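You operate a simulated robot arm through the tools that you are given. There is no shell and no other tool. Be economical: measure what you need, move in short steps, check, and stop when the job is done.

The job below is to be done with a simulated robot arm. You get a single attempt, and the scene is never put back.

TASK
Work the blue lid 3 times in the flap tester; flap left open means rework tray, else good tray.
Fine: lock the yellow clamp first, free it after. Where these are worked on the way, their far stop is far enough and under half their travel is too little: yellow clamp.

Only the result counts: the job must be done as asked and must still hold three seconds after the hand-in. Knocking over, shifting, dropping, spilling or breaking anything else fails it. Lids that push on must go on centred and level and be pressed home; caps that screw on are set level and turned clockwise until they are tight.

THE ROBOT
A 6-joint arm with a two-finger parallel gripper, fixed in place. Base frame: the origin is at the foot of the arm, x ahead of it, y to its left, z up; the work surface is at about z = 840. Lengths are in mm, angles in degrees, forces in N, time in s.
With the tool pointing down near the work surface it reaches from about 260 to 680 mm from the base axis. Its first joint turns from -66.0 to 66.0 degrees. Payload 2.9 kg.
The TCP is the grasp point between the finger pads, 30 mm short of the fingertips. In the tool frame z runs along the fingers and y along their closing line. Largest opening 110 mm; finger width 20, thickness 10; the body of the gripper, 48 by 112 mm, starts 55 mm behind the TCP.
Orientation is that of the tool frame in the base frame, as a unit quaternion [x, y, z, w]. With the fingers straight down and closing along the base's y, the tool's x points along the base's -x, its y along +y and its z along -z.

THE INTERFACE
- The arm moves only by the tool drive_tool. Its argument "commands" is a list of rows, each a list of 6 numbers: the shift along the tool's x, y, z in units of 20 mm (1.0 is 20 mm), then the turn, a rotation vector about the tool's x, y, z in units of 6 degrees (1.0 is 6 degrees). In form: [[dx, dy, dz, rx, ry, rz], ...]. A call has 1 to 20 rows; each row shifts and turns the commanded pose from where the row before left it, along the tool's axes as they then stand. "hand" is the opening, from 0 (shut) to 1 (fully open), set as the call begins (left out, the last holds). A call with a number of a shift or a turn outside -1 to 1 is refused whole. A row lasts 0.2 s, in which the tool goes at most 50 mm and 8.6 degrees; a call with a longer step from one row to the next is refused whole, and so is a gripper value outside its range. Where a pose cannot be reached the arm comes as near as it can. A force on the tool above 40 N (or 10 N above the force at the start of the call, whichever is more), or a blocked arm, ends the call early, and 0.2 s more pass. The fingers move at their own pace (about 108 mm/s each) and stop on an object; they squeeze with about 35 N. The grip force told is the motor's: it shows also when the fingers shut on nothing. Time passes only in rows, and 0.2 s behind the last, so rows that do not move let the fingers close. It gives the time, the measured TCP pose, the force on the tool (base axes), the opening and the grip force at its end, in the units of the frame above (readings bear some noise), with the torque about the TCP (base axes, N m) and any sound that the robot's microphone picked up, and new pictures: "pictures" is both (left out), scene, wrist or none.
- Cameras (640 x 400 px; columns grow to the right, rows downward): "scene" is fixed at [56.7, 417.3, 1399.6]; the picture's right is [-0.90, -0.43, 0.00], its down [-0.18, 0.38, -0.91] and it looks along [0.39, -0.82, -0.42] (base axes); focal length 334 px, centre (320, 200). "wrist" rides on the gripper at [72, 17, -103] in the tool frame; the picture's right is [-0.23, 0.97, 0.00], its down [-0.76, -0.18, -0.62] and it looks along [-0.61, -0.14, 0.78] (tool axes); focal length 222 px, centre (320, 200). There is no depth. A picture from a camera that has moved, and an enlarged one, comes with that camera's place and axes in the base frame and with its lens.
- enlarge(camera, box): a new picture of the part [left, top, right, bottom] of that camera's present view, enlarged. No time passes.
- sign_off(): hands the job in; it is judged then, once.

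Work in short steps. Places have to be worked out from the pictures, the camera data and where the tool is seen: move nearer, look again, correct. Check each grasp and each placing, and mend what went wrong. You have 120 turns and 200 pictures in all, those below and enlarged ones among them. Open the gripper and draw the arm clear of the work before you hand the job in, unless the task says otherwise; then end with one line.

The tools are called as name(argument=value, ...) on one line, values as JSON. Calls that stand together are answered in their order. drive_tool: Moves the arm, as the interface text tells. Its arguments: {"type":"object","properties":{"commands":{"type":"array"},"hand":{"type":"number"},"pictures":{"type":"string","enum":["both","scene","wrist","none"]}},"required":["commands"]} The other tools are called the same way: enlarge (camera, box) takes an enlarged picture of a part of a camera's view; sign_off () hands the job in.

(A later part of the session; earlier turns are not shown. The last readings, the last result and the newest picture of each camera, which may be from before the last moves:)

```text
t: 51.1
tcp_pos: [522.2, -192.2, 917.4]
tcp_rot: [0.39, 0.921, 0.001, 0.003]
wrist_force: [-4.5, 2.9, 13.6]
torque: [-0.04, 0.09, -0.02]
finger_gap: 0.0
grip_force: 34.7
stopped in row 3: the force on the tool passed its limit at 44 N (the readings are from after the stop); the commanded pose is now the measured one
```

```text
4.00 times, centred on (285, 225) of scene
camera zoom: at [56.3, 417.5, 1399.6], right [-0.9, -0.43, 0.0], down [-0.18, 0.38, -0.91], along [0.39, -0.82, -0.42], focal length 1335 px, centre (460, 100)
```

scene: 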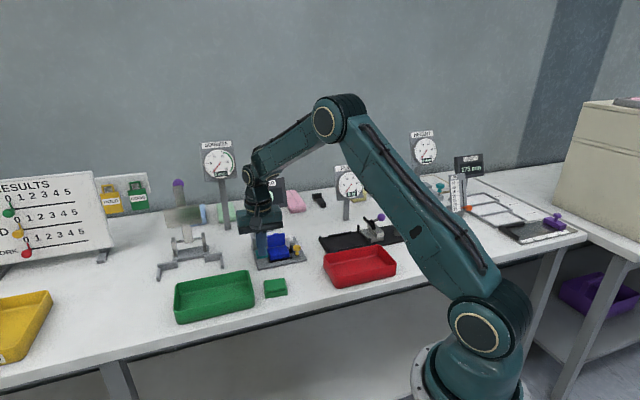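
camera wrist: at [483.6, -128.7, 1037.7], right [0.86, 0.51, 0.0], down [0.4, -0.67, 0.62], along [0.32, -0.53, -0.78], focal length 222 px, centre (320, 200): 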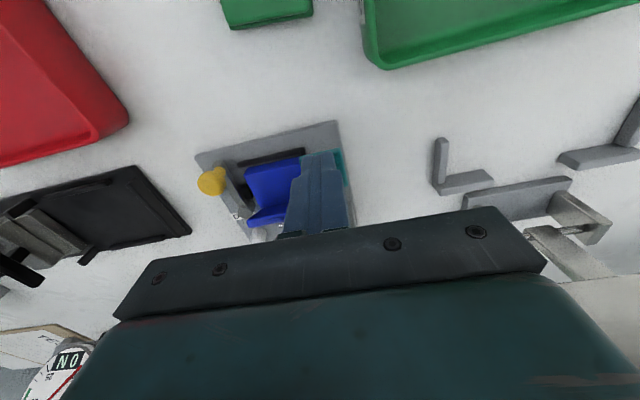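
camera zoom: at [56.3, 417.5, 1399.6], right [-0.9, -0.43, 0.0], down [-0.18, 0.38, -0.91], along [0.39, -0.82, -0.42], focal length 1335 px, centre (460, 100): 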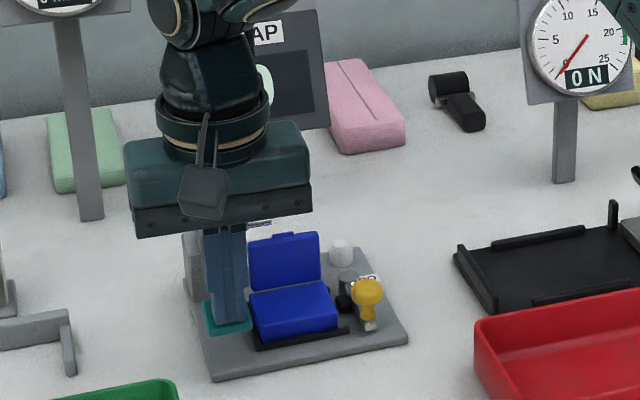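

Bottom stop reached. I rise to let the lever return and check lid and display.

drive_tool(commands=[[0, 0, -0.5, 0, 0, 0], [-0.1, 0, -0.7, 0, 0, 0], [-0.2, 0, -0.8, 0, 0, 0], [-0.2, 0, -1, 0, 0, 0], [0, 0, -0.4, 0, 0, 0], [0, 0, 0, 0, 0, 0], [0, 0, 0, 0, 0, 0]], pictures="both")

enlarge(camera="scene", box=[245, 175, 325, 275])

enlarge(camera="wrist", box=[190, 80, 370, 240])

```text
t: 52.7
tcp_pos: [529.0, -199.5, 982.9]
tcp_rot: [0.39, 0.921, 0.001, 0.003]
wrist_force: [0.4, -0.4, 0.3]
torque: [0.04, 0.01, 0.01]
finger_gap: 0.0
grip_force: 34.4
camera wrist: at [489.6, -134.8, 1086.1], right [0.86, 0.51, 0.01], down [0.4, -0.67, 0.63], along [0.33, -0.54, -0.78], focal length 222 px, centre (320, 200)
```

scene: 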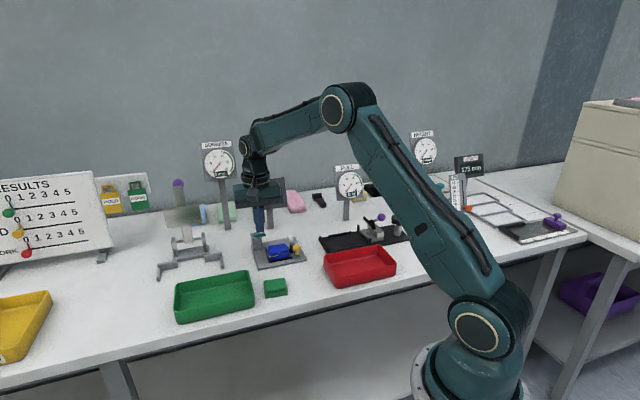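
wrist: 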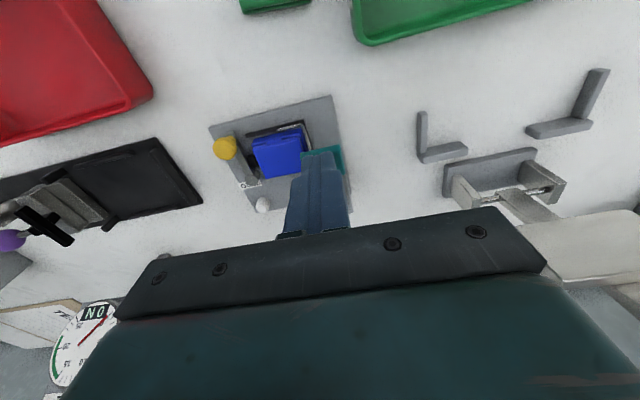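

```text
4.00 times, centred on (285, 225) of scene
camera zoom: at [56.7, 417.3, 1399.6], right [-0.9, -0.43, 0.0], down [-0.18, 0.38, -0.91], along [0.39, -0.82, -0.42], focal length 1335 px, centre (460, 100)
```

zoom: 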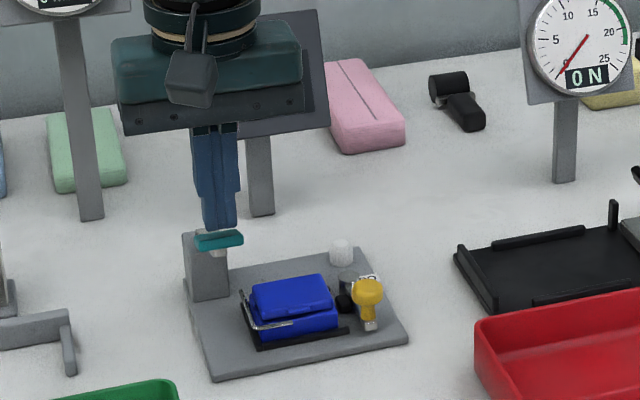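

```text
2.50 times, centred on (280, 160) of wrist
camera zoom: at [489.6, -134.8, 1086.1], right [0.86, 0.51, 0.01], down [0.4, -0.67, 0.63], along [0.33, -0.54, -0.78], focal length 555 px, centre (420, 300)
```

zoom: 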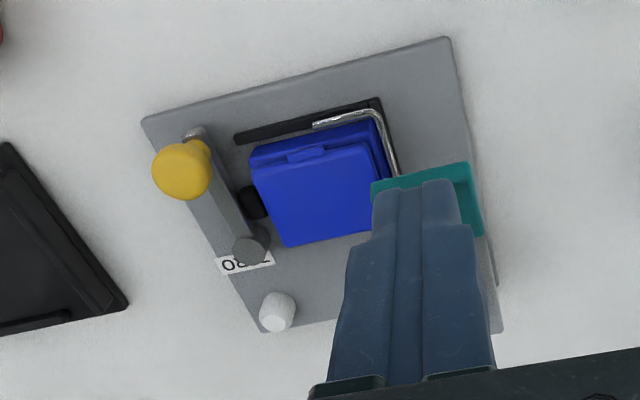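

Lid closed again. I move aside briefly to read the counter.

drive_tool(commands=[[0, 0, -1, 0, 0, 0], [1, 0, -1, 0, 0, 0], [1, 0, -1, 0, 0, 0], [1, 0, 0, 0, 0, 0], [1, 0, 0, 0, 0, 0], [1, 0, 0, 0, 0, 0], [0, 0, 0, 0, 0, 0]], pictures="scene")

enlarge(camera="scene", box=[235, 165, 325, 275])

```text
t: 54.3
tcp_pos: [457.5, -126.5, 1043.0]
tcp_rot: [0.39, 0.921, 0.001, 0.004]
wrist_force: [-0.6, 0.9, -1.1]
torque: [0.0, -0.01, 0.01]
finger_gap: 0.0
grip_force: 35.1
```

scene: 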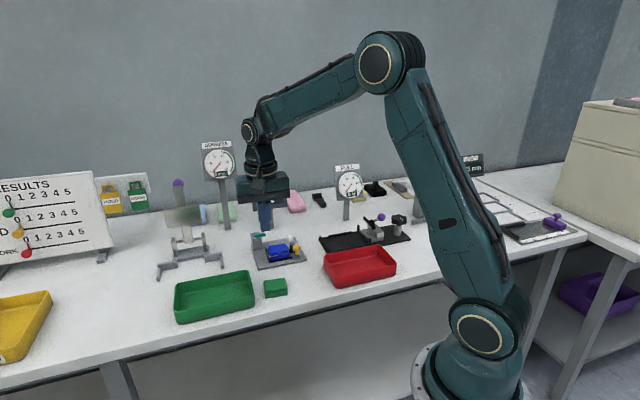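

```text
3.64 times, centred on (280, 220) of scene
camera zoom: at [56.7, 417.3, 1399.6], right [-0.9, -0.43, 0.0], down [-0.18, 0.38, -0.91], along [0.39, -0.82, -0.42], focal length 1214 px, centre (466, 127)
```

zoom: 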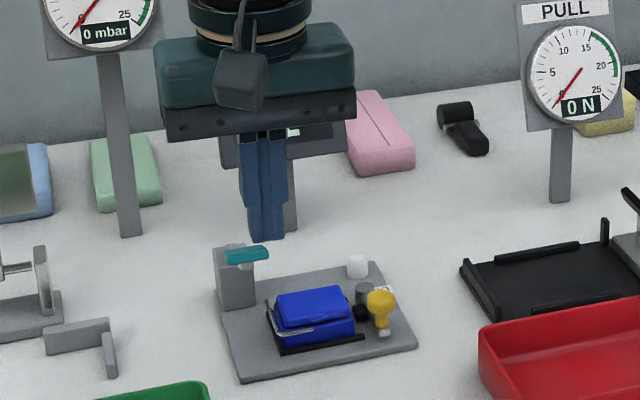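

Still hiding it; shift sideways.

drive_tool(commands=[[0, -1, 0, 0, 0, 0], [0, -1, 0, 0, 0, 0], [0, -1, 0, 0, 0, 0], [0, -1, 0, 0, 0, 0], [0, -1, 0, 0, 0, 0], [0, 0, 0, 0, 0, 0]], pictures="scene")

```text
t: 55.7
tcp_pos: [386.2, -196.0, 1041.2]
tcp_rot: [0.39, 0.921, 0.001, 0.004]
wrist_force: [-0.8, -0.7, -0.4]
torque: [0.0, 0.0, -0.03]
finger_gap: 0.1
grip_force: 34.6
```

scene: 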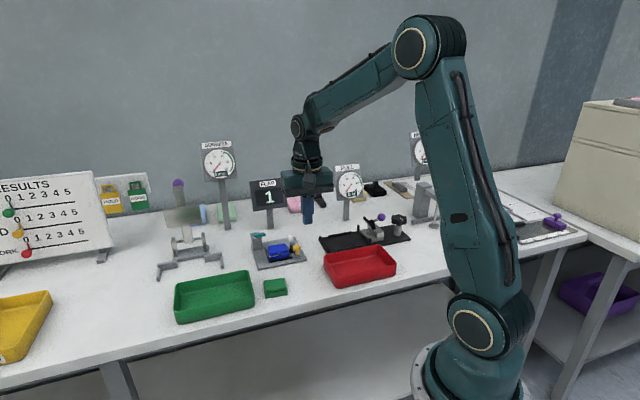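

Counter reads 1. Back to the lever for presses two and three.

drive_tool(commands=[[0, 1, 0, 0, 0, 0], [0, 1, 0, 0, 0, 0], [0, 1, 0, 0, 0, 0], [0, 1, 0, 0, 0, 0], [0, 1, 0, 0, 0, 0], [-1, 0, 0, 0, 0, 0], [-1, 0, 0, 0, 0, 0], [-1, 0, 0, 0, 0, 0], [-1, 0, 0, 0, 0, 0], [-1, 0, 0, 0, 0, 0], [-0.1, 0, 0, 0, 0, 0], [0, 0, 1, 0, 0, 0], [0, 0, 1, 0, 0, 0], [0, 0, 0.8, 0, 0, 0], [0, 0, 0, 0, 0, 0]], pictures="wrist")

enlarge(camera="wrist", box=[190, 80, 370, 240])

```text
t: 58.9
tcp_pos: [528.9, -200.1, 988.8]
tcp_rot: [0.389, 0.921, 0.001, 0.003]
wrist_force: [0.3, 0.8, 1.4]
torque: [0.01, 0.02, 0.01]
finger_gap: 0.0
grip_force: 35.3
camera wrist: at [490.8, -136.1, 1090.2], right [0.86, 0.51, 0.01], down [0.4, -0.67, 0.63], along [0.33, -0.54, -0.78], focal length 222 px, centre (320, 200)
```

wrist: 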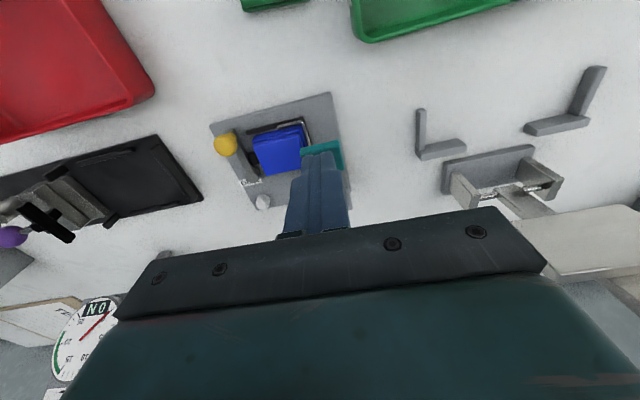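

```text
2.50 times, centred on (280, 160) of wrist
camera zoom: at [490.8, -136.1, 1090.2], right [0.86, 0.51, 0.01], down [0.4, -0.67, 0.63], along [0.33, -0.54, -0.78], focal length 555 px, centre (420, 300)
```

zoom: 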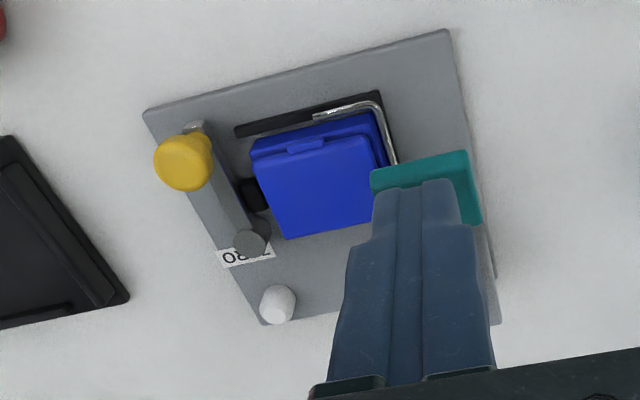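

Same spot; second press in one stroke to just at the stop.

drive_tool(commands=[[0.05, 0, 0.4, 0, 0, 0], [0.1, 0, 0.4, 0, 0, 0], [0.1, 0, 0.4, 0, 0, 0], [0.1, 0, 0.4, 0, 0, 0], [0.1, 0, 0.4, 0, 0, 0], [0.06, 0, 0.4, 0, 0, 0], [0.05, 0, 0.4, 0, 0, 0], [0.03, 0, 0.4, 0, 0, 0], [0.01, 0, 0.2, 0, 0, 0], [0, 0, 0.05, 0, 0, 0], [0, 0, 0, 0, 0, 0]], pictures="scene")

enlarge(camera="scene", box=[245, 175, 325, 275])

```text
t: 61.3
tcp_pos: [521.1, -190.8, 918.0]
tcp_rot: [0.391, 0.92, 0.001, 0.003]
wrist_force: [-0.3, -1.5, 4.6]
torque: [-0.1, -0.02, 0.03]
finger_gap: 0.2
grip_force: 35.3
```

scene: 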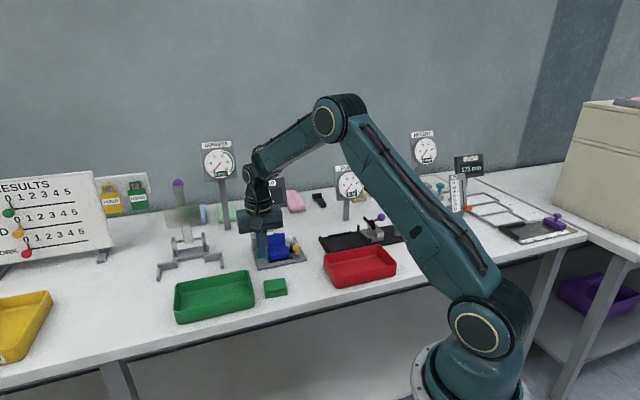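

```text
4.00 times, centred on (285, 225) of scene
camera zoom: at [56.6, 417.3, 1399.6], right [-0.9, -0.43, 0.0], down [-0.18, 0.38, -0.91], along [0.39, -0.82, -0.42], focal length 1335 px, centre (460, 100)
```

zoom: 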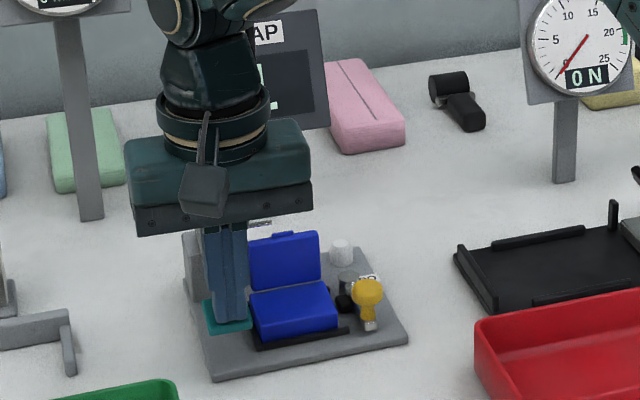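

Near the stop; a touch deeper, release fully, and look at the lid.

drive_tool(commands=[[0, 0, 0.08, 0, 0, 0], [0, 0, 0, 0, 0, 0], [0, 0, -0.4, 0, 0, 0], [-0.1, 0, -0.6, 0, 0, 0], [-0.15, 0, -0.8, 0, 0, 0], [-0.2, 0, -1, 0, 0, 0], [-0.15, 0, -0.7, 0, 0, 0], [0, 0, 0, 0, 0, 0], [0, 0, 0, 0, 0, 0]], pictures="scene")

enlarge(camera="scene", box=[245, 175, 325, 275])

```text
t: 63.3
tcp_pos: [529.2, -198.8, 988.3]
tcp_rot: [0.39, 0.921, 0.001, 0.003]
wrist_force: [-0.8, 0.1, -0.6]
torque: [0.0, 0.01, -0.02]
finger_gap: 0.0
grip_force: 34.6
```

scene: 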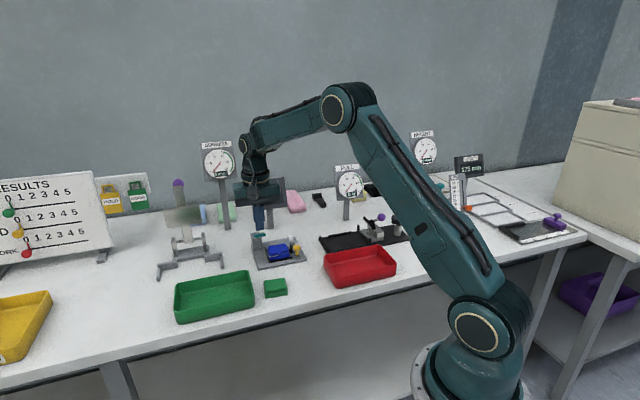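

```text
4.00 times, centred on (285, 225) of scene
camera zoom: at [56.7, 417.3, 1399.6], right [-0.9, -0.43, 0.0], down [-0.18, 0.38, -0.91], along [0.39, -0.82, -0.42], focal length 1335 px, centre (460, 100)
```

zoom: 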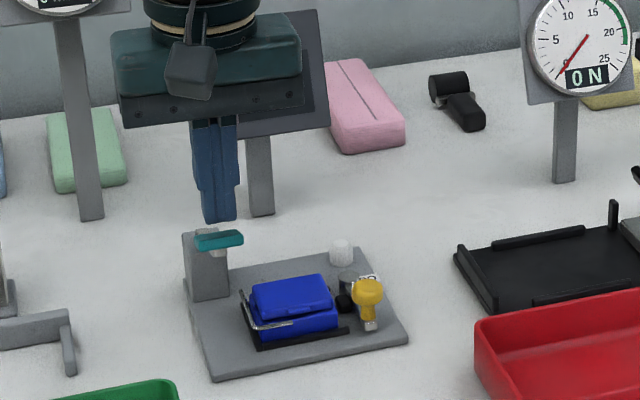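

Lid closed again. Third press and release.

drive_tool(commands=[[0.05, 0, 0.4, 0, 0, 0], [0.1, 0, 0.4, 0, 0, 0], [0.1, 0, 0.4, 0, 0, 0], [0.1, 0, 0.4, 0, 0, 0], [0.1, 0, 0.4, 0, 0, 0], [0.06, 0, 0.4, 0, 0, 0], [0.05, 0, 0.4, 0, 0, 0], [0.03, 0, 0.4, 0, 0, 0], [0.01, 0, 0.2, 0, 0, 0], [0, 0, 0.13, 0, 0, 0], [0, 0, 0, 0, 0, 0]], pictures="none")

drive_tool(commands=[[0, 0, -0.4, 0, 0, 0], [-0.1, 0, -0.6, 0, 0, 0], [-0.15, 0, -0.8, 0, 0, 0], [-0.2, 0, -1, 0, 0, 0], [-0.15, 0, -1, 0, 0, 0], [0, 0, -1, 0, 0, 0], [0, 0, -1, 0, 0, 0], [0, 0, 0, 0, 0, 0], [0, 0, 0, 0, 0, 0]], pictures="wrist")

drive_tool(commands=[[0.3, -1, 0, 0, 0, 0], [0.3, -1, 0, 0, 0, 0], [0.3, -1, 0, 0, 0, 0], [0.3, -1, 0, 0, 0, 0], [0.3, -1, 0, 0, 0, 0], [0.3, -1, 0, 0, 0, 0], [0, 0, 0, 0, 0, 0]], pictures="scene")

enlarge(camera="scene", box=[235, 165, 325, 275])

```text
t: 65.7
tcp_pos: [521.4, -190.8, 917.3]
tcp_rot: [0.39, 0.921, 0.001, 0.005]
wrist_force: [-1.6, -0.1, 13.5]
torque: [-0.09, -0.04, 0.02]
finger_gap: 0.1
grip_force: 34.5
```

```text
t: 67.7
tcp_pos: [529.5, -199.1, 1031.8]
tcp_rot: [0.389, 0.921, 0.001, 0.003]
wrist_force: [-1.2, -0.5, 0.5]
torque: [-0.03, 0.01, 0.03]
finger_gap: 0.4
grip_force: 35.0
camera wrist: at [490.7, -136.2, 1134.8], right [0.86, 0.51, 0.01], down [0.4, -0.67, 0.63], along [0.33, -0.54, -0.78], focal length 222 px, centre (320, 200)
```

wrist: 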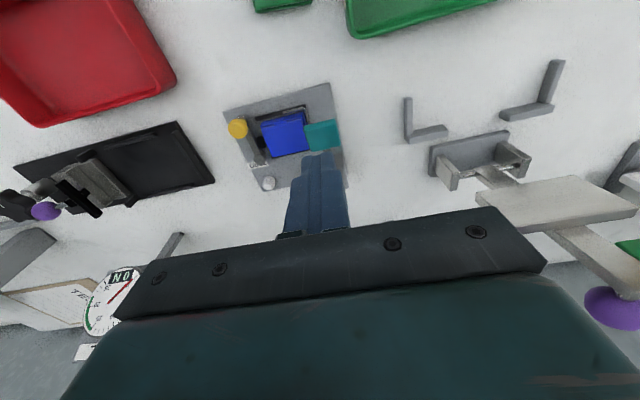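

```text
t: 69.3
tcp_pos: [418.3, -257.5, 1030.7]
tcp_rot: [0.39, 0.921, 0.002, 0.003]
wrist_force: [-0.1, 0.6, -0.1]
torque: [0.01, -0.01, 0.0]
finger_gap: 0.0
grip_force: 34.8
```

scene: 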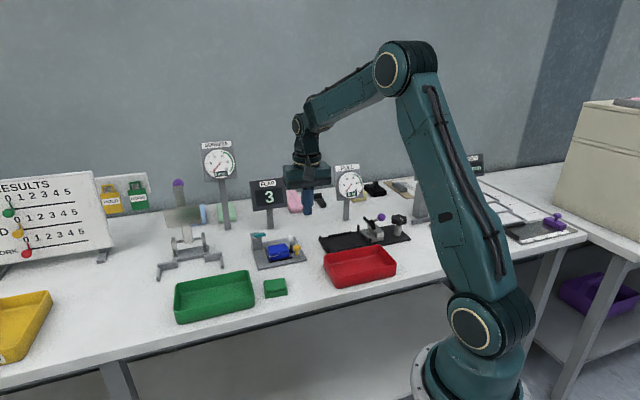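

```text
3.64 times, centred on (280, 220) of scene
camera zoom: at [56.7, 417.3, 1399.6], right [-0.9, -0.43, 0.0], down [-0.18, 0.38, -0.91], along [0.39, -0.82, -0.42], focal length 1214 px, centre (466, 127)
```

zoom: 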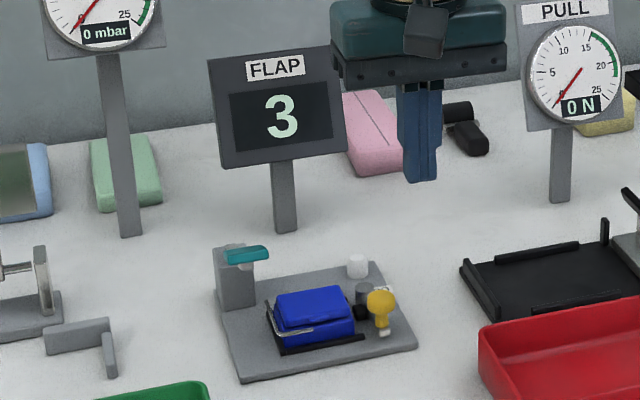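

Counter 3. Check closely whether the lid is shut.

enlarge(camera="scene", box=[255, 230, 315, 270])

enlarge(camera="scene", box=[260, 270, 295, 300])

```text
10.00 times, centred on (285, 250) of scene
camera zoom: at [56.7, 417.3, 1399.6], right [-0.9, -0.43, 0.0], down [-0.18, 0.38, -0.91], along [0.39, -0.82, -0.42], focal length 3337 px, centre (670, -300)
```

zoom: 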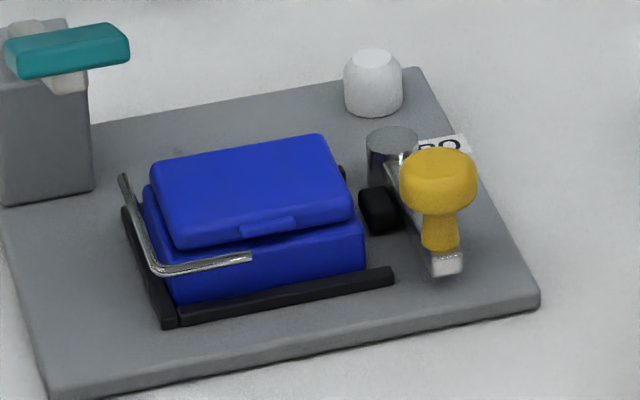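

```text
13.33 times, centred on (278, 285) of scene
camera zoom: at [56.7, 417.3, 1399.6], right [-0.9, -0.43, 0.0], down [-0.18, 0.38, -0.91], along [0.39, -0.82, -0.42], focal length 4450 px, centre (887, -933)
```

zoom: 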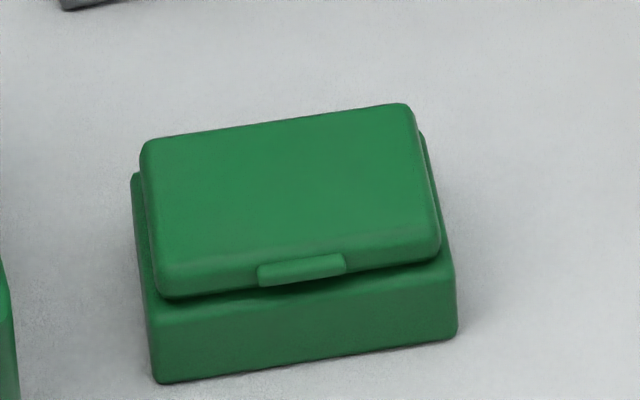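

Lid is fully shut as before → good tray. First free the clamp: I place the closed fingers on the box side of the knob, in front of the box, and push back.

drive_tool(commands=[[-0.46, 0.81, 0, 0, 0, 0], [-0.46, 0.81, 0, 0, 0, 0], [-0.45, 0.81, 0, 0, 0, 0], [0, 0, 1, 0, 0, 0], [0, 0, 1, 0, 0, 0], [0, 0, 1, 0, 0, 0], [0, 0, 1, 0, 0, 0], [0, 0, 1, 0, 0, 0], [0, 0, 0, 0, 0, 0]], pictures="both")

enlarge(camera="wrist", box=[220, 80, 420, 240])

enlarge(camera="scene", box=[250, 215, 320, 275])

```text
t: 71.3
tcp_pos: [472.3, -244.2, 929.8]
tcp_rot: [0.39, 0.921, 0.001, 0.003]
wrist_force: [-0.3, -0.1, 0.7]
torque: [-0.01, 0.0, 0.02]
finger_gap: 0.1
grip_force: 35.1
camera wrist: at [434.0, -180.1, 1033.4], right [0.86, 0.51, 0.01], down [0.4, -0.67, 0.63], along [0.33, -0.54, -0.78], focal length 222 px, centre (320, 200)
```

scene: 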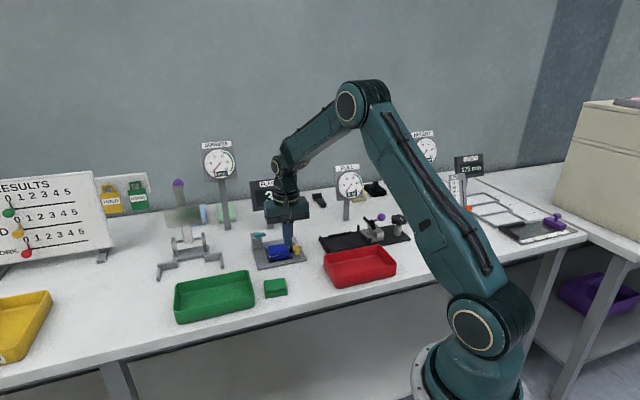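
wrist: 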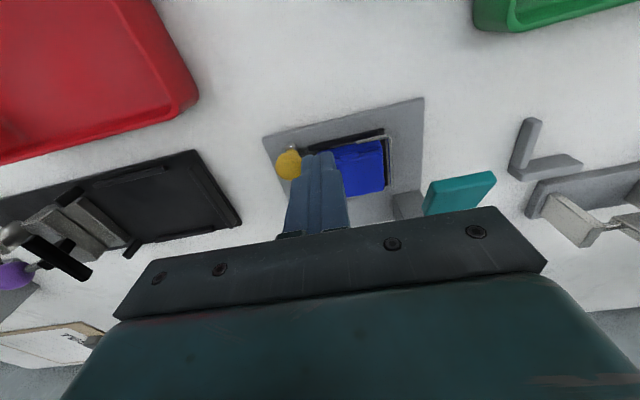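

```text
2.50 times, centred on (320, 160) of wrist
camera zoom: at [434.0, -180.1, 1033.4], right [0.86, 0.51, 0.01], down [0.4, -0.67, 0.63], along [0.33, -0.54, -0.78], focal length 555 px, centre (320, 300)
```

zoom: 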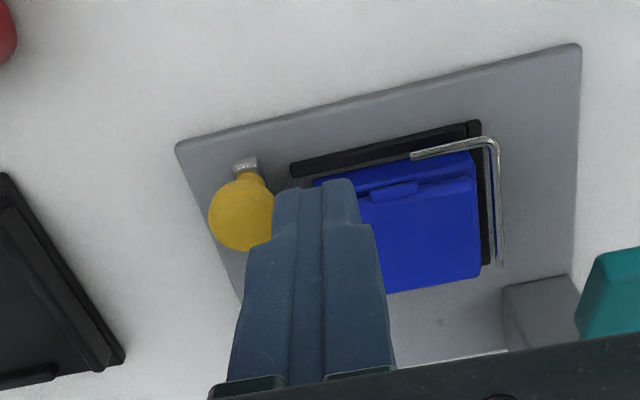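

```text
6.67 times, centred on (285, 245) of scene
camera zoom: at [56.7, 417.3, 1399.6], right [-0.9, -0.43, 0.0], down [-0.18, 0.38, -0.91], along [0.39, -0.82, -0.42], focal length 2225 px, centre (553, -100)
```

zoom: 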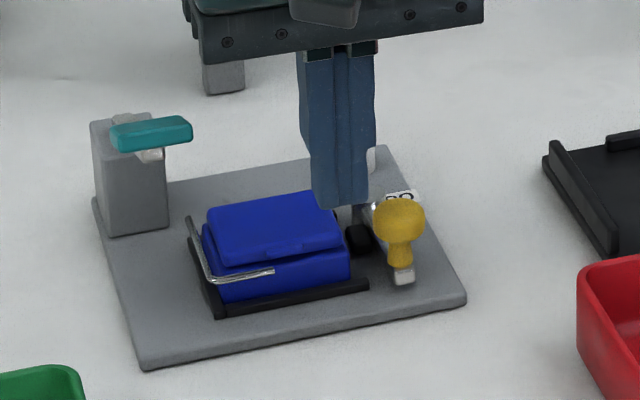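

Clearance beside the box is ~1.5 mm, so I shift slightly outward, then lower to knob height.

drive_tool(commands=[[0.13, 0.08, 0, 0, 0, 0], [0, 0, 0.7, 0, 0, 0], [0, 0, 0.7, 0, 0, 0], [0, 0, 0, 0, 0, 0]], pictures="wrist")

enlarge(camera="wrist", box=[220, 80, 420, 240])

enlarge(camera="scene", box=[250, 215, 320, 275])

```text
t: 72.3
tcp_pos: [471.7, -240.4, 903.0]
tcp_rot: [0.39, 0.921, 0.001, 0.004]
wrist_force: [0.0, 0.3, 0.3]
torque: [-0.01, 0.01, 0.02]
finger_gap: 0.0
grip_force: 34.9
camera wrist: at [433.6, -176.6, 1006.1], right [0.86, 0.51, 0.01], down [0.4, -0.67, 0.63], along [0.33, -0.54, -0.78], focal length 222 px, centre (320, 200)
```

wrist: 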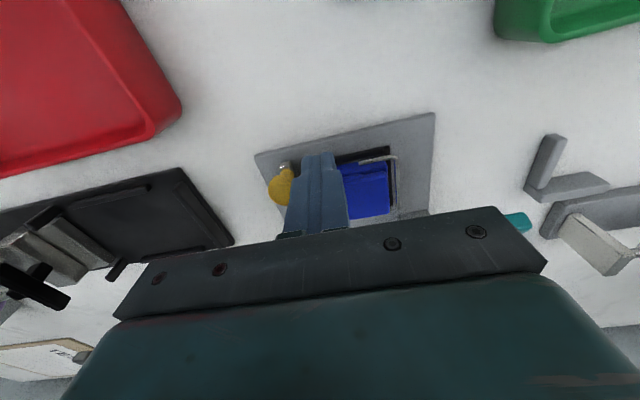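

```text
2.50 times, centred on (320, 160) of wrist
camera zoom: at [433.6, -176.6, 1006.1], right [0.86, 0.51, 0.01], down [0.4, -0.67, 0.63], along [0.33, -0.54, -0.78], focal length 555 px, centre (320, 300)
```

zoom: 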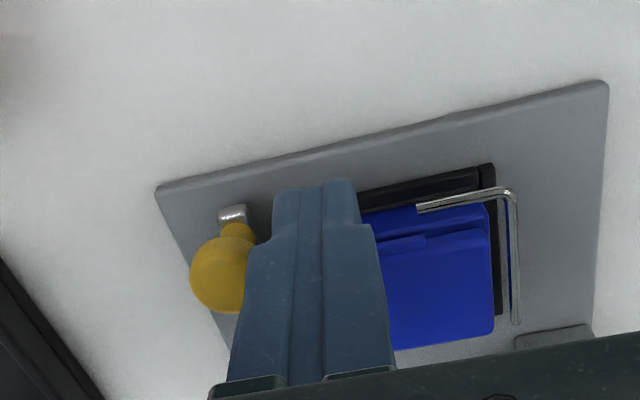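

```text
6.67 times, centred on (285, 245) of scene
camera zoom: at [56.7, 417.3, 1399.6], right [-0.9, -0.43, 0.0], down [-0.18, 0.38, -0.91], along [0.39, -0.82, -0.42], focal length 2225 px, centre (553, -100)
```

zoom: 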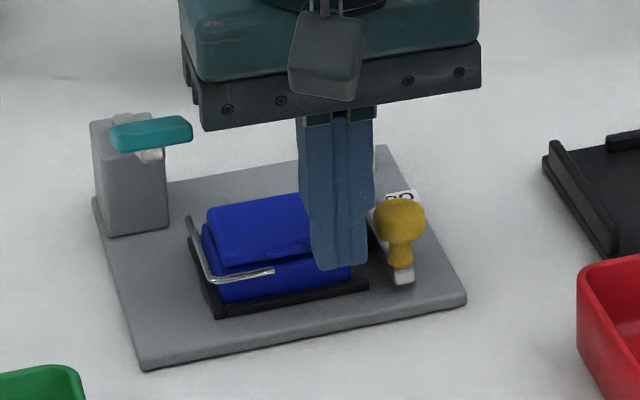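

Fingers sit between knob and box front, clear. Pushing the knob back, first part.

drive_tool(commands=[[-0.01, -0.35, 0, 0, 0, 0], [-0.015, -0.35, 0, 0, 0, 0], [-0.09, -0.25, 0, 0, 0, 0], [-0.095, -0.24, 0, 0, 0, 0], [0, 0, 0, 0, 0, 0]], pictures="wrist")

enlarge(camera="wrist", box=[220, 80, 420, 240])

```text
t: 73.5
tcp_pos: [457.8, -259.9, 903.2]
tcp_rot: [0.39, 0.921, 0.002, 0.004]
wrist_force: [0.3, 0.5, 0.3]
torque: [0.01, 0.0, 0.05]
finger_gap: 0.2
grip_force: 34.8
camera wrist: at [419.4, -196.2, 1006.1], right [0.86, 0.51, 0.01], down [0.4, -0.67, 0.63], along [0.33, -0.54, -0.78], focal length 222 px, centre (320, 200)
```

wrist: 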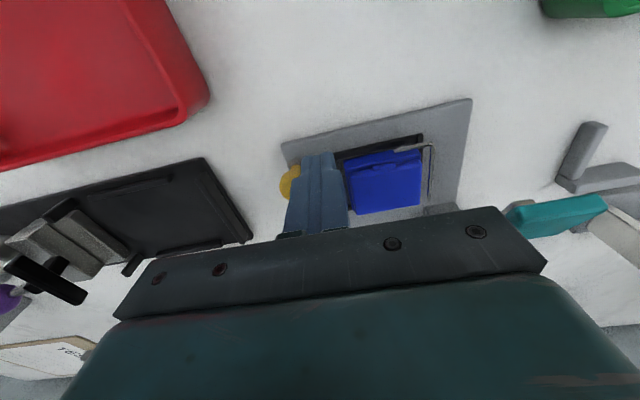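

```text
2.50 times, centred on (320, 160) of wrist
camera zoom: at [419.4, -196.2, 1006.1], right [0.86, 0.51, 0.01], down [0.4, -0.67, 0.63], along [0.33, -0.54, -0.78], focal length 555 px, centre (320, 300)
```

zoom: 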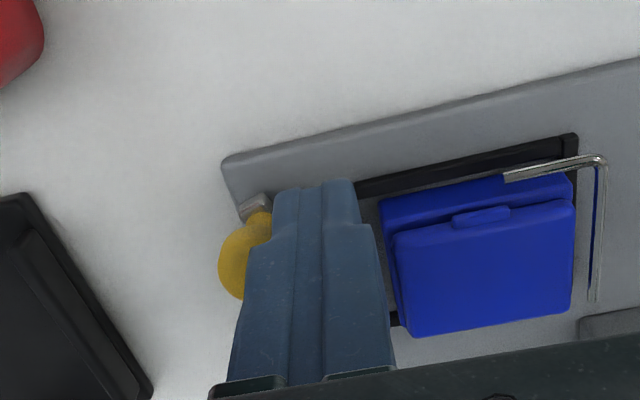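

Knob follows and the box is clear. Continue along the arc, turning with it.

drive_tool(commands=[[-0.018, -0.254, 0, 0, 0, -1], [0.009, -0.255, 0, 0, 0, -1], [-0.018, -0.274, 0, 0, 0, -1], [0.01, -0.274, 0, 0, 0, -1], [0.011, -0.274, 0, 0, 0, -1], [0.04, -0.271, 0, 0, 0, -1], [0.006, -0.255, 0, 0, 0, -1], [0, 0, 0, 0, 0, 0]], pictures="wrist")

enlarge(camera="wrist", box=[220, 80, 420, 240])

enlarge(camera="scene", box=[250, 215, 320, 275])

```text
t: 75.3
tcp_pos: [441.0, -293.7, 903.1]
tcp_rot: [0.033, 0.999, 0.0, 0.004]
wrist_force: [0.2, 0.8, -0.3]
torque: [0.0, -0.02, -0.01]
finger_gap: 0.0
grip_force: 34.9
camera wrist: at [368.8, -270.9, 1006.0], right [0.29, 0.96, 0.0], down [0.74, -0.23, 0.63], along [0.6, -0.18, -0.78], focal length 222 px, centre (320, 200)
```

wrist: 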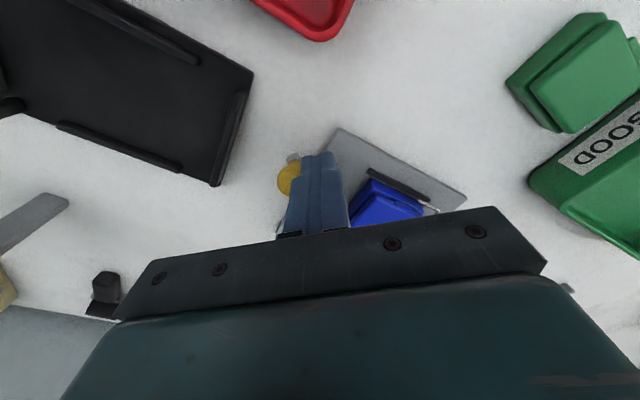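

```text
2.50 times, centred on (320, 160) of wrist
camera zoom: at [368.8, -270.9, 1006.0], right [0.29, 0.96, 0.0], down [0.74, -0.23, 0.63], along [0.6, -0.18, -0.78], focal length 555 px, centre (320, 300)
```

zoom: 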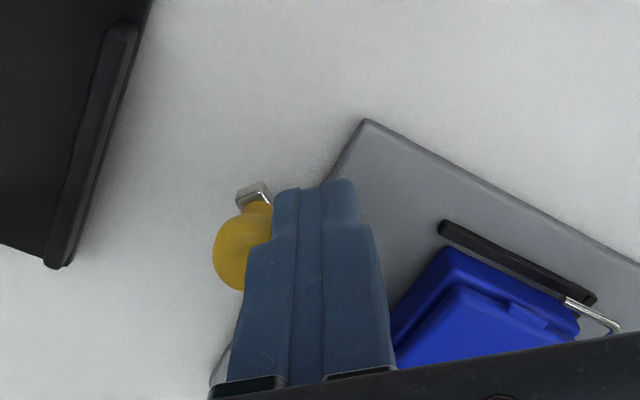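

```text
6.67 times, centred on (285, 245) of scene
camera zoom: at [56.7, 417.3, 1399.6], right [-0.9, -0.43, 0.0], down [-0.18, 0.38, -0.91], along [0.39, -0.82, -0.42], focal length 2225 px, centre (553, -100)
```

zoom: 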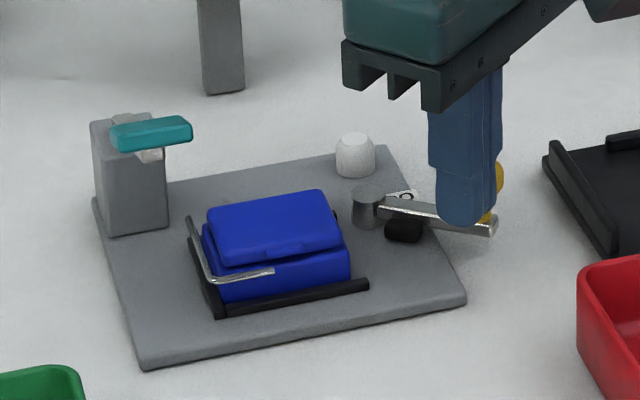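

Clamp is back to about its original open position. A slight extra push to make sure of its stop, then back off and rise.

drive_tool(commands=[[0, -0.12, 0, 0, 0, 0], [0, -0.12, 0, 0, 0, 0], [0, 0, 0, 0, 0, 0]], pictures="none")

drive_tool(commands=[[0, 0.4, 0, 0, 0, 0], [0, 0, -1, 0, 0, 0], [0, 0, -1, 0, 0, 0], [0, 0, -1, 0, 0, 0], [0, 0, -1, 0, 0, 0], [0, 0, -1, 0, 0, 0], [0, 0, 0, 0, 0, 0]], hand=0.68, pictures="both")

enlarge(camera="scene", box=[250, 215, 320, 275])

```text
t: 76.1
tcp_pos: [440.2, -294.7, 903.5]
tcp_rot: [0.031, 0.999, 0.001, 0.004]
wrist_force: [2.8, 21.3, 6.3]
torque: [0.37, -0.08, 0.12]
finger_gap: 0.2
grip_force: 35.1
```

```text
t: 76.5
tcp_pos: [441.5, -274.2, 904.6]
tcp_rot: [0.016, 1.0, 0.013, -0.002]
wrist_force: [-10.6, 61.6, 30.0]
torque: [0.31, 0.17, -0.12]
finger_gap: 44.0
grip_force: 0.0
stopped in row 2: the force on the tool passed its limit at 45 N (the readings are from after the stop); the commanded pose is now the measured one
camera wrist: at [370.0, -257.6, 1007.7], right [0.26, 0.97, 0.02], down [0.76, -0.22, 0.61], along [0.6, -0.14, -0.79], focal length 222 px, centre (320, 200)
```

scene: 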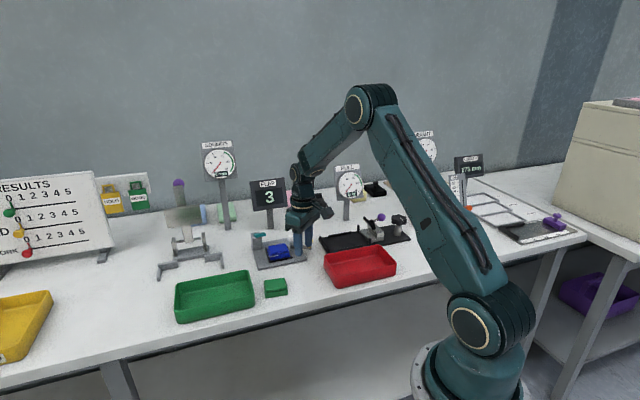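
wrist: 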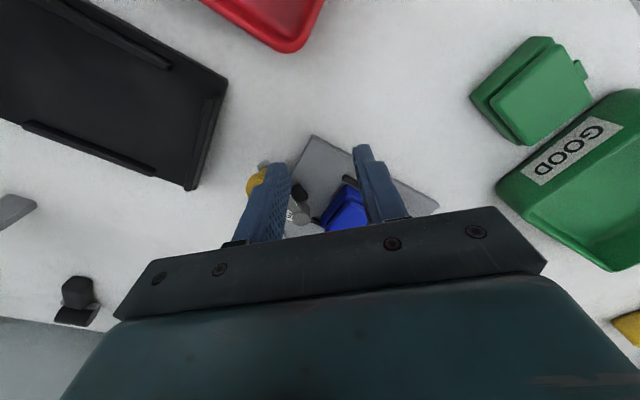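

```text
6.67 times, centred on (285, 245) of scene
camera zoom: at [55.9, 419.3, 1399.0], right [-0.9, -0.43, 0.0], down [-0.18, 0.38, -0.91], along [0.39, -0.82, -0.42], focal length 2225 px, centre (553, -100)
```

zoom: 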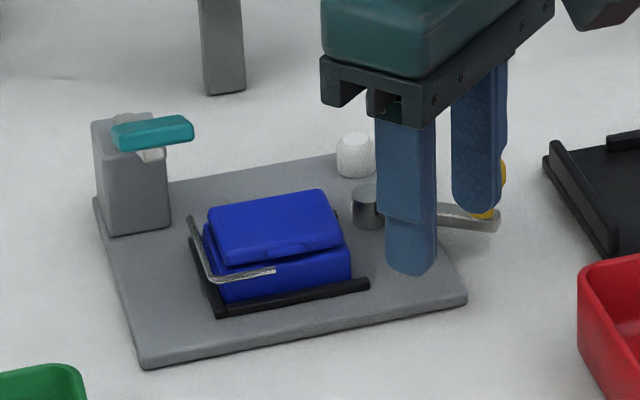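

My opening of the hand pressed the finger on the knob. I narrow the fingers to relieve, then rise.

drive_tool(commands=[[0, 0, 0, 0, 0, 0], [0, 0, 0, 0, 0, 0], [0, 0, 0, 0, 0, 0]], hand=0.2, pictures="none")

```text
t: 77.3
tcp_pos: [441.0, -285.3, 902.0]
tcp_rot: [0.028, 1.0, 0.004, 0.002]
wrist_force: [2.0, 10.8, 0.9]
torque: [0.23, -0.06, 0.09]
finger_gap: 16.2
grip_force: 0.1
```

drive_tool(commands=[[0, 0.3, 0, 0, 0, 0], [0, 0, -0.5, 0, 0, 0], [0, 0, -1, 0, 0, 0], [0, 0, -1, 0, 0, 0], [0, 0, -1, 0, 0, 0], [0, 0, -1, 0, 0, 0], [0, 0, 0, 0, 0, 0]], pictures="both")

enlarge(camera="scene", box=[250, 215, 320, 275])

enlarge(camera="wrist", box=[230, 90, 430, 240])

```text
t: 78.9
tcp_pos: [441.1, -279.9, 992.6]
tcp_rot: [0.027, 1.0, 0.006, 0.002]
wrist_force: [0.1, -1.0, -0.3]
torque: [-0.01, -0.02, -0.02]
finger_gap: 22.0
grip_force: 0.0
camera wrist: at [369.3, -260.9, 1096.4], right [0.28, 0.96, 0.01], down [0.75, -0.23, 0.62], along [0.6, -0.17, -0.78], focal length 222 px, centre (320, 200)
```

scene: 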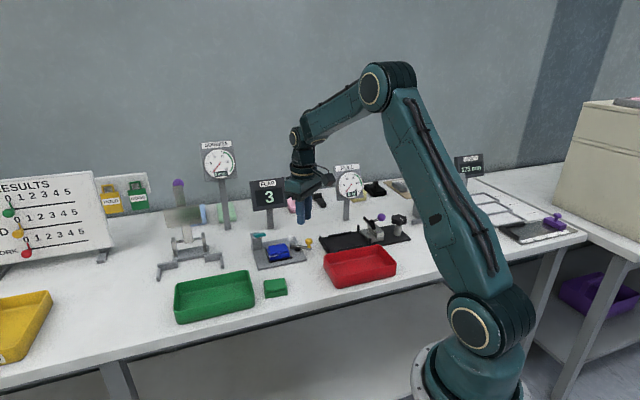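
wrist: 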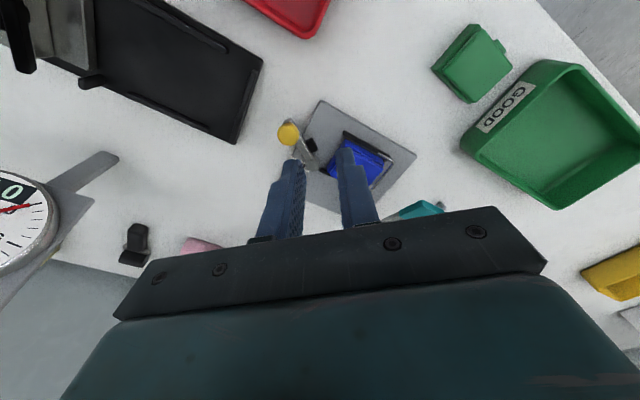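

```text
6.67 times, centred on (285, 245) of scene
camera zoom: at [56.7, 417.3, 1399.6], right [-0.9, -0.43, 0.0], down [-0.18, 0.38, -0.91], along [0.39, -0.82, -0.42], focal length 2225 px, centre (553, -100)
```

zoom: 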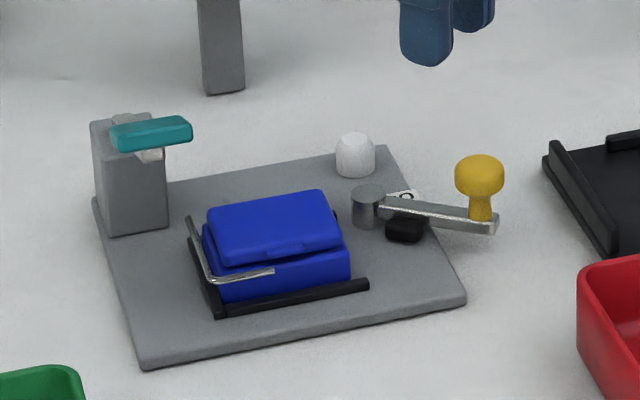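

```text
2.67 times, centred on (330, 165) of wrist
camera zoom: at [369.3, -260.9, 1096.4], right [0.28, 0.96, 0.01], down [0.75, -0.23, 0.62], along [0.6, -0.17, -0.78], focal length 592 px, centre (293, 293)
```

zoom: 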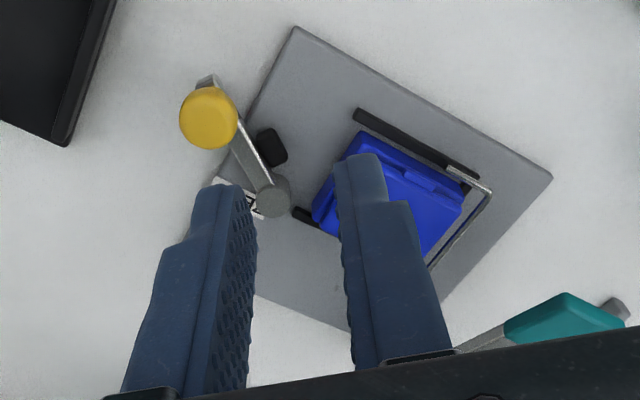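

Everything undisturbed: clamp open, lid shut, count 3. I level and turn the tool back to the grip orientation and go above the box.

drive_tool(commands=[[0, 0, 0, 0.115, 0.035, 0], [0, 0, 0, 0, 0, -0.99], [0, 0, 0, 0, 0, -0.99], [0, 0, 0, 0, 0, -0.99], [0, 0, 0, 0, 0, -0.99], [0, 0, 0, 0, 0, -0.99], [0, 0, 0, 0, 0, -0.99], [0, 0, 0, 0, 0, -0.99], [0, 0, 0, 0, 0, -0.99], [-0.84, -0.577, 0, 0, 0, 0], [-0.84, -0.577, 0, 0, 0, 0], [-0.84, -0.577, 0, 0, 0, 0], [0, 0, 1, 0, 0, 0], [0, 0, 1, 0, 0, 0], [0, 0, 0, 0, 0, 0]], hand=0.58, pictures="wrist")

enlarge(camera="wrist", box=[220, 80, 420, 230])

```text
t: 82.1
tcp_pos: [502.1, -269.9, 953.5]
tcp_rot: [-0.378, 0.926, -0.001, -0.001]
wrist_force: [0.0, 0.3, 0.4]
torque: [0.01, 0.03, 0.03]
finger_gap: 63.7
grip_force: 0.0
camera wrist: at [438.4, -308.2, 1055.9], right [-0.52, 0.85, 0.0], down [0.67, 0.41, 0.62], along [0.53, 0.32, -0.78], focal length 222 px, centre (320, 200)
```

wrist: 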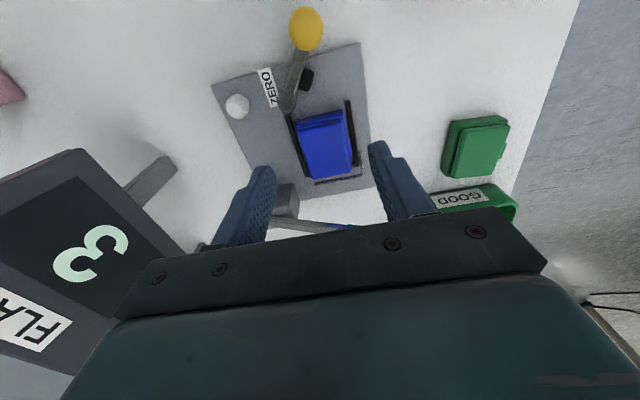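

```text
2.67 times, centred on (320, 155) of wrist
camera zoom: at [438.4, -308.2, 1055.9], right [-0.52, 0.85, 0.0], down [0.67, 0.41, 0.62], along [0.53, 0.32, -0.78], focal length 592 px, centre (320, 320)
```

zoom: 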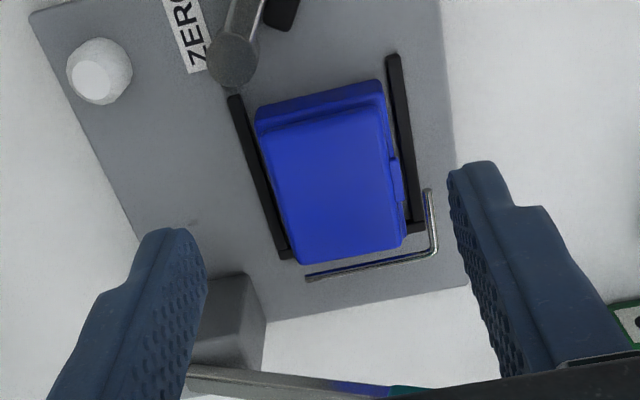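

Aligned as before. Descend and grip.

drive_tool(commands=[[0.04, 0, 1, 0, 0, 0], [0, 0, 1, 0, 0, 0], [0, 0, 0.8, 0, 0, 0], [0, 0, 0.42, 0, 0, 0], [0, 0, 0, 0, 0, 0]], pictures="none")

drive_tool(commands=[[0, 0, 0, 0, 0, 0], [0, 0, 0, 0, 0, 0], [0, 0, 0, 0, 0, 0]], hand=0.2, pictures="wrist")

enlarge(camera="scene", box=[250, 215, 320, 275])

```text
t: 83.3
tcp_pos: [500.4, -270.2, 887.8]
tcp_rot: [-0.378, 0.926, -0.001, 0.0]
wrist_force: [0.0, -0.6, -0.6]
torque: [-0.01, 0.01, -0.01]
finger_gap: 64.0
grip_force: 0.0
```

```text
t: 84.1
tcp_pos: [500.6, -270.1, 889.0]
tcp_rot: [-0.377, 0.926, -0.002, 0.0]
wrist_force: [0.3, -0.1, 0.3]
torque: [0.02, 0.01, 0.01]
finger_gap: 42.4
grip_force: 35.4
camera wrist: at [437.0, -309.0, 992.0], right [-0.52, 0.86, 0.0], down [0.67, 0.41, 0.62], along [0.53, 0.32, -0.78], focal length 222 px, centre (320, 200)
```

wrist: 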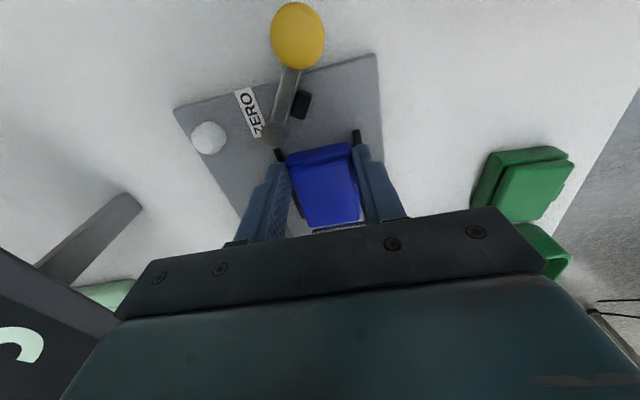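

```text
6.67 times, centred on (285, 245) of scene
camera zoom: at [56.7, 417.3, 1399.6], right [-0.9, -0.43, 0.0], down [-0.18, 0.38, -0.91], along [0.39, -0.82, -0.42], focal length 2225 px, centre (553, -100)
```

zoom: 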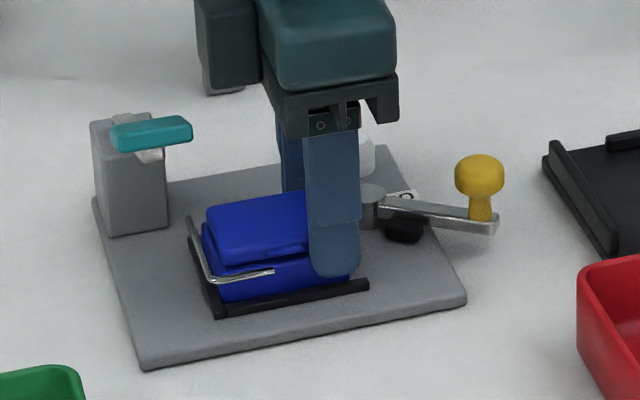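

Gripped. Lift straight out and verify the lid.

drive_tool(commands=[[0, 0, -0.3, 0, 0, 0], [0, 0, -0.5, 0, 0, 0], [0, 0, -1, 0, 0, 0], [0, 0, -1, 0, 0, 0], [0, 0, -1, 0, 0, 0], [0, 0, -1, 0, 0, 0], [0, 0, -1, 0, 0, 0], [0, 0, -1, 0, 0, 0], [0, 0, 0, 0, 0, 0]], pictures="scene")

enlarge(camera="scene", box=[240, 180, 330, 275])

```text
t: 86.1
tcp_pos: [501.6, -270.4, 1024.6]
tcp_rot: [-0.379, 0.925, -0.001, -0.001]
wrist_force: [0.0, -0.2, -0.9]
torque: [-0.02, 0.03, 0.03]
finger_gap: 42.2
grip_force: 35.5
```

scene: 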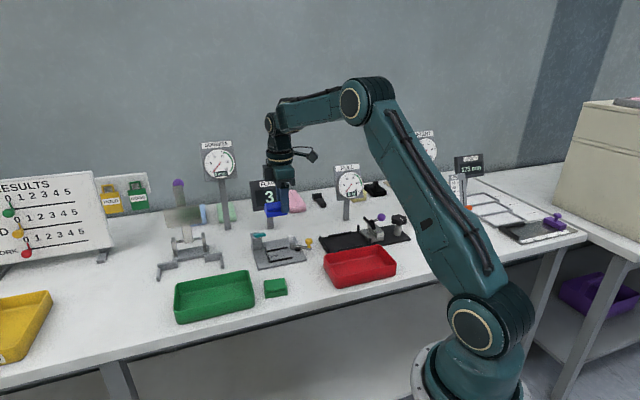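

```text
4.21 times, centred on (285, 228) of scene
camera zoom: at [56.7, 417.3, 1399.6], right [-0.9, -0.43, 0.0], down [-0.18, 0.38, -0.91], along [0.39, -0.82, -0.42], focal length 1405 px, centre (467, 84)
```

zoom: 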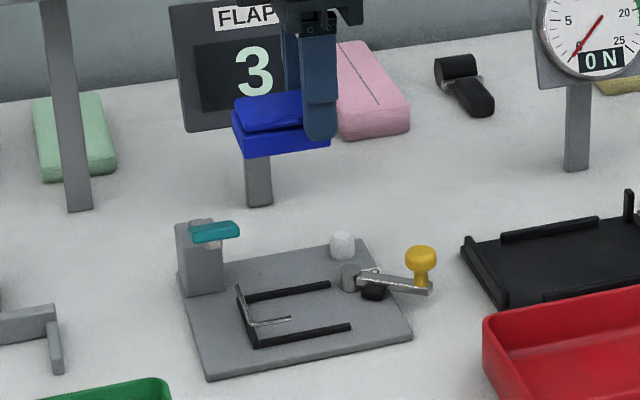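

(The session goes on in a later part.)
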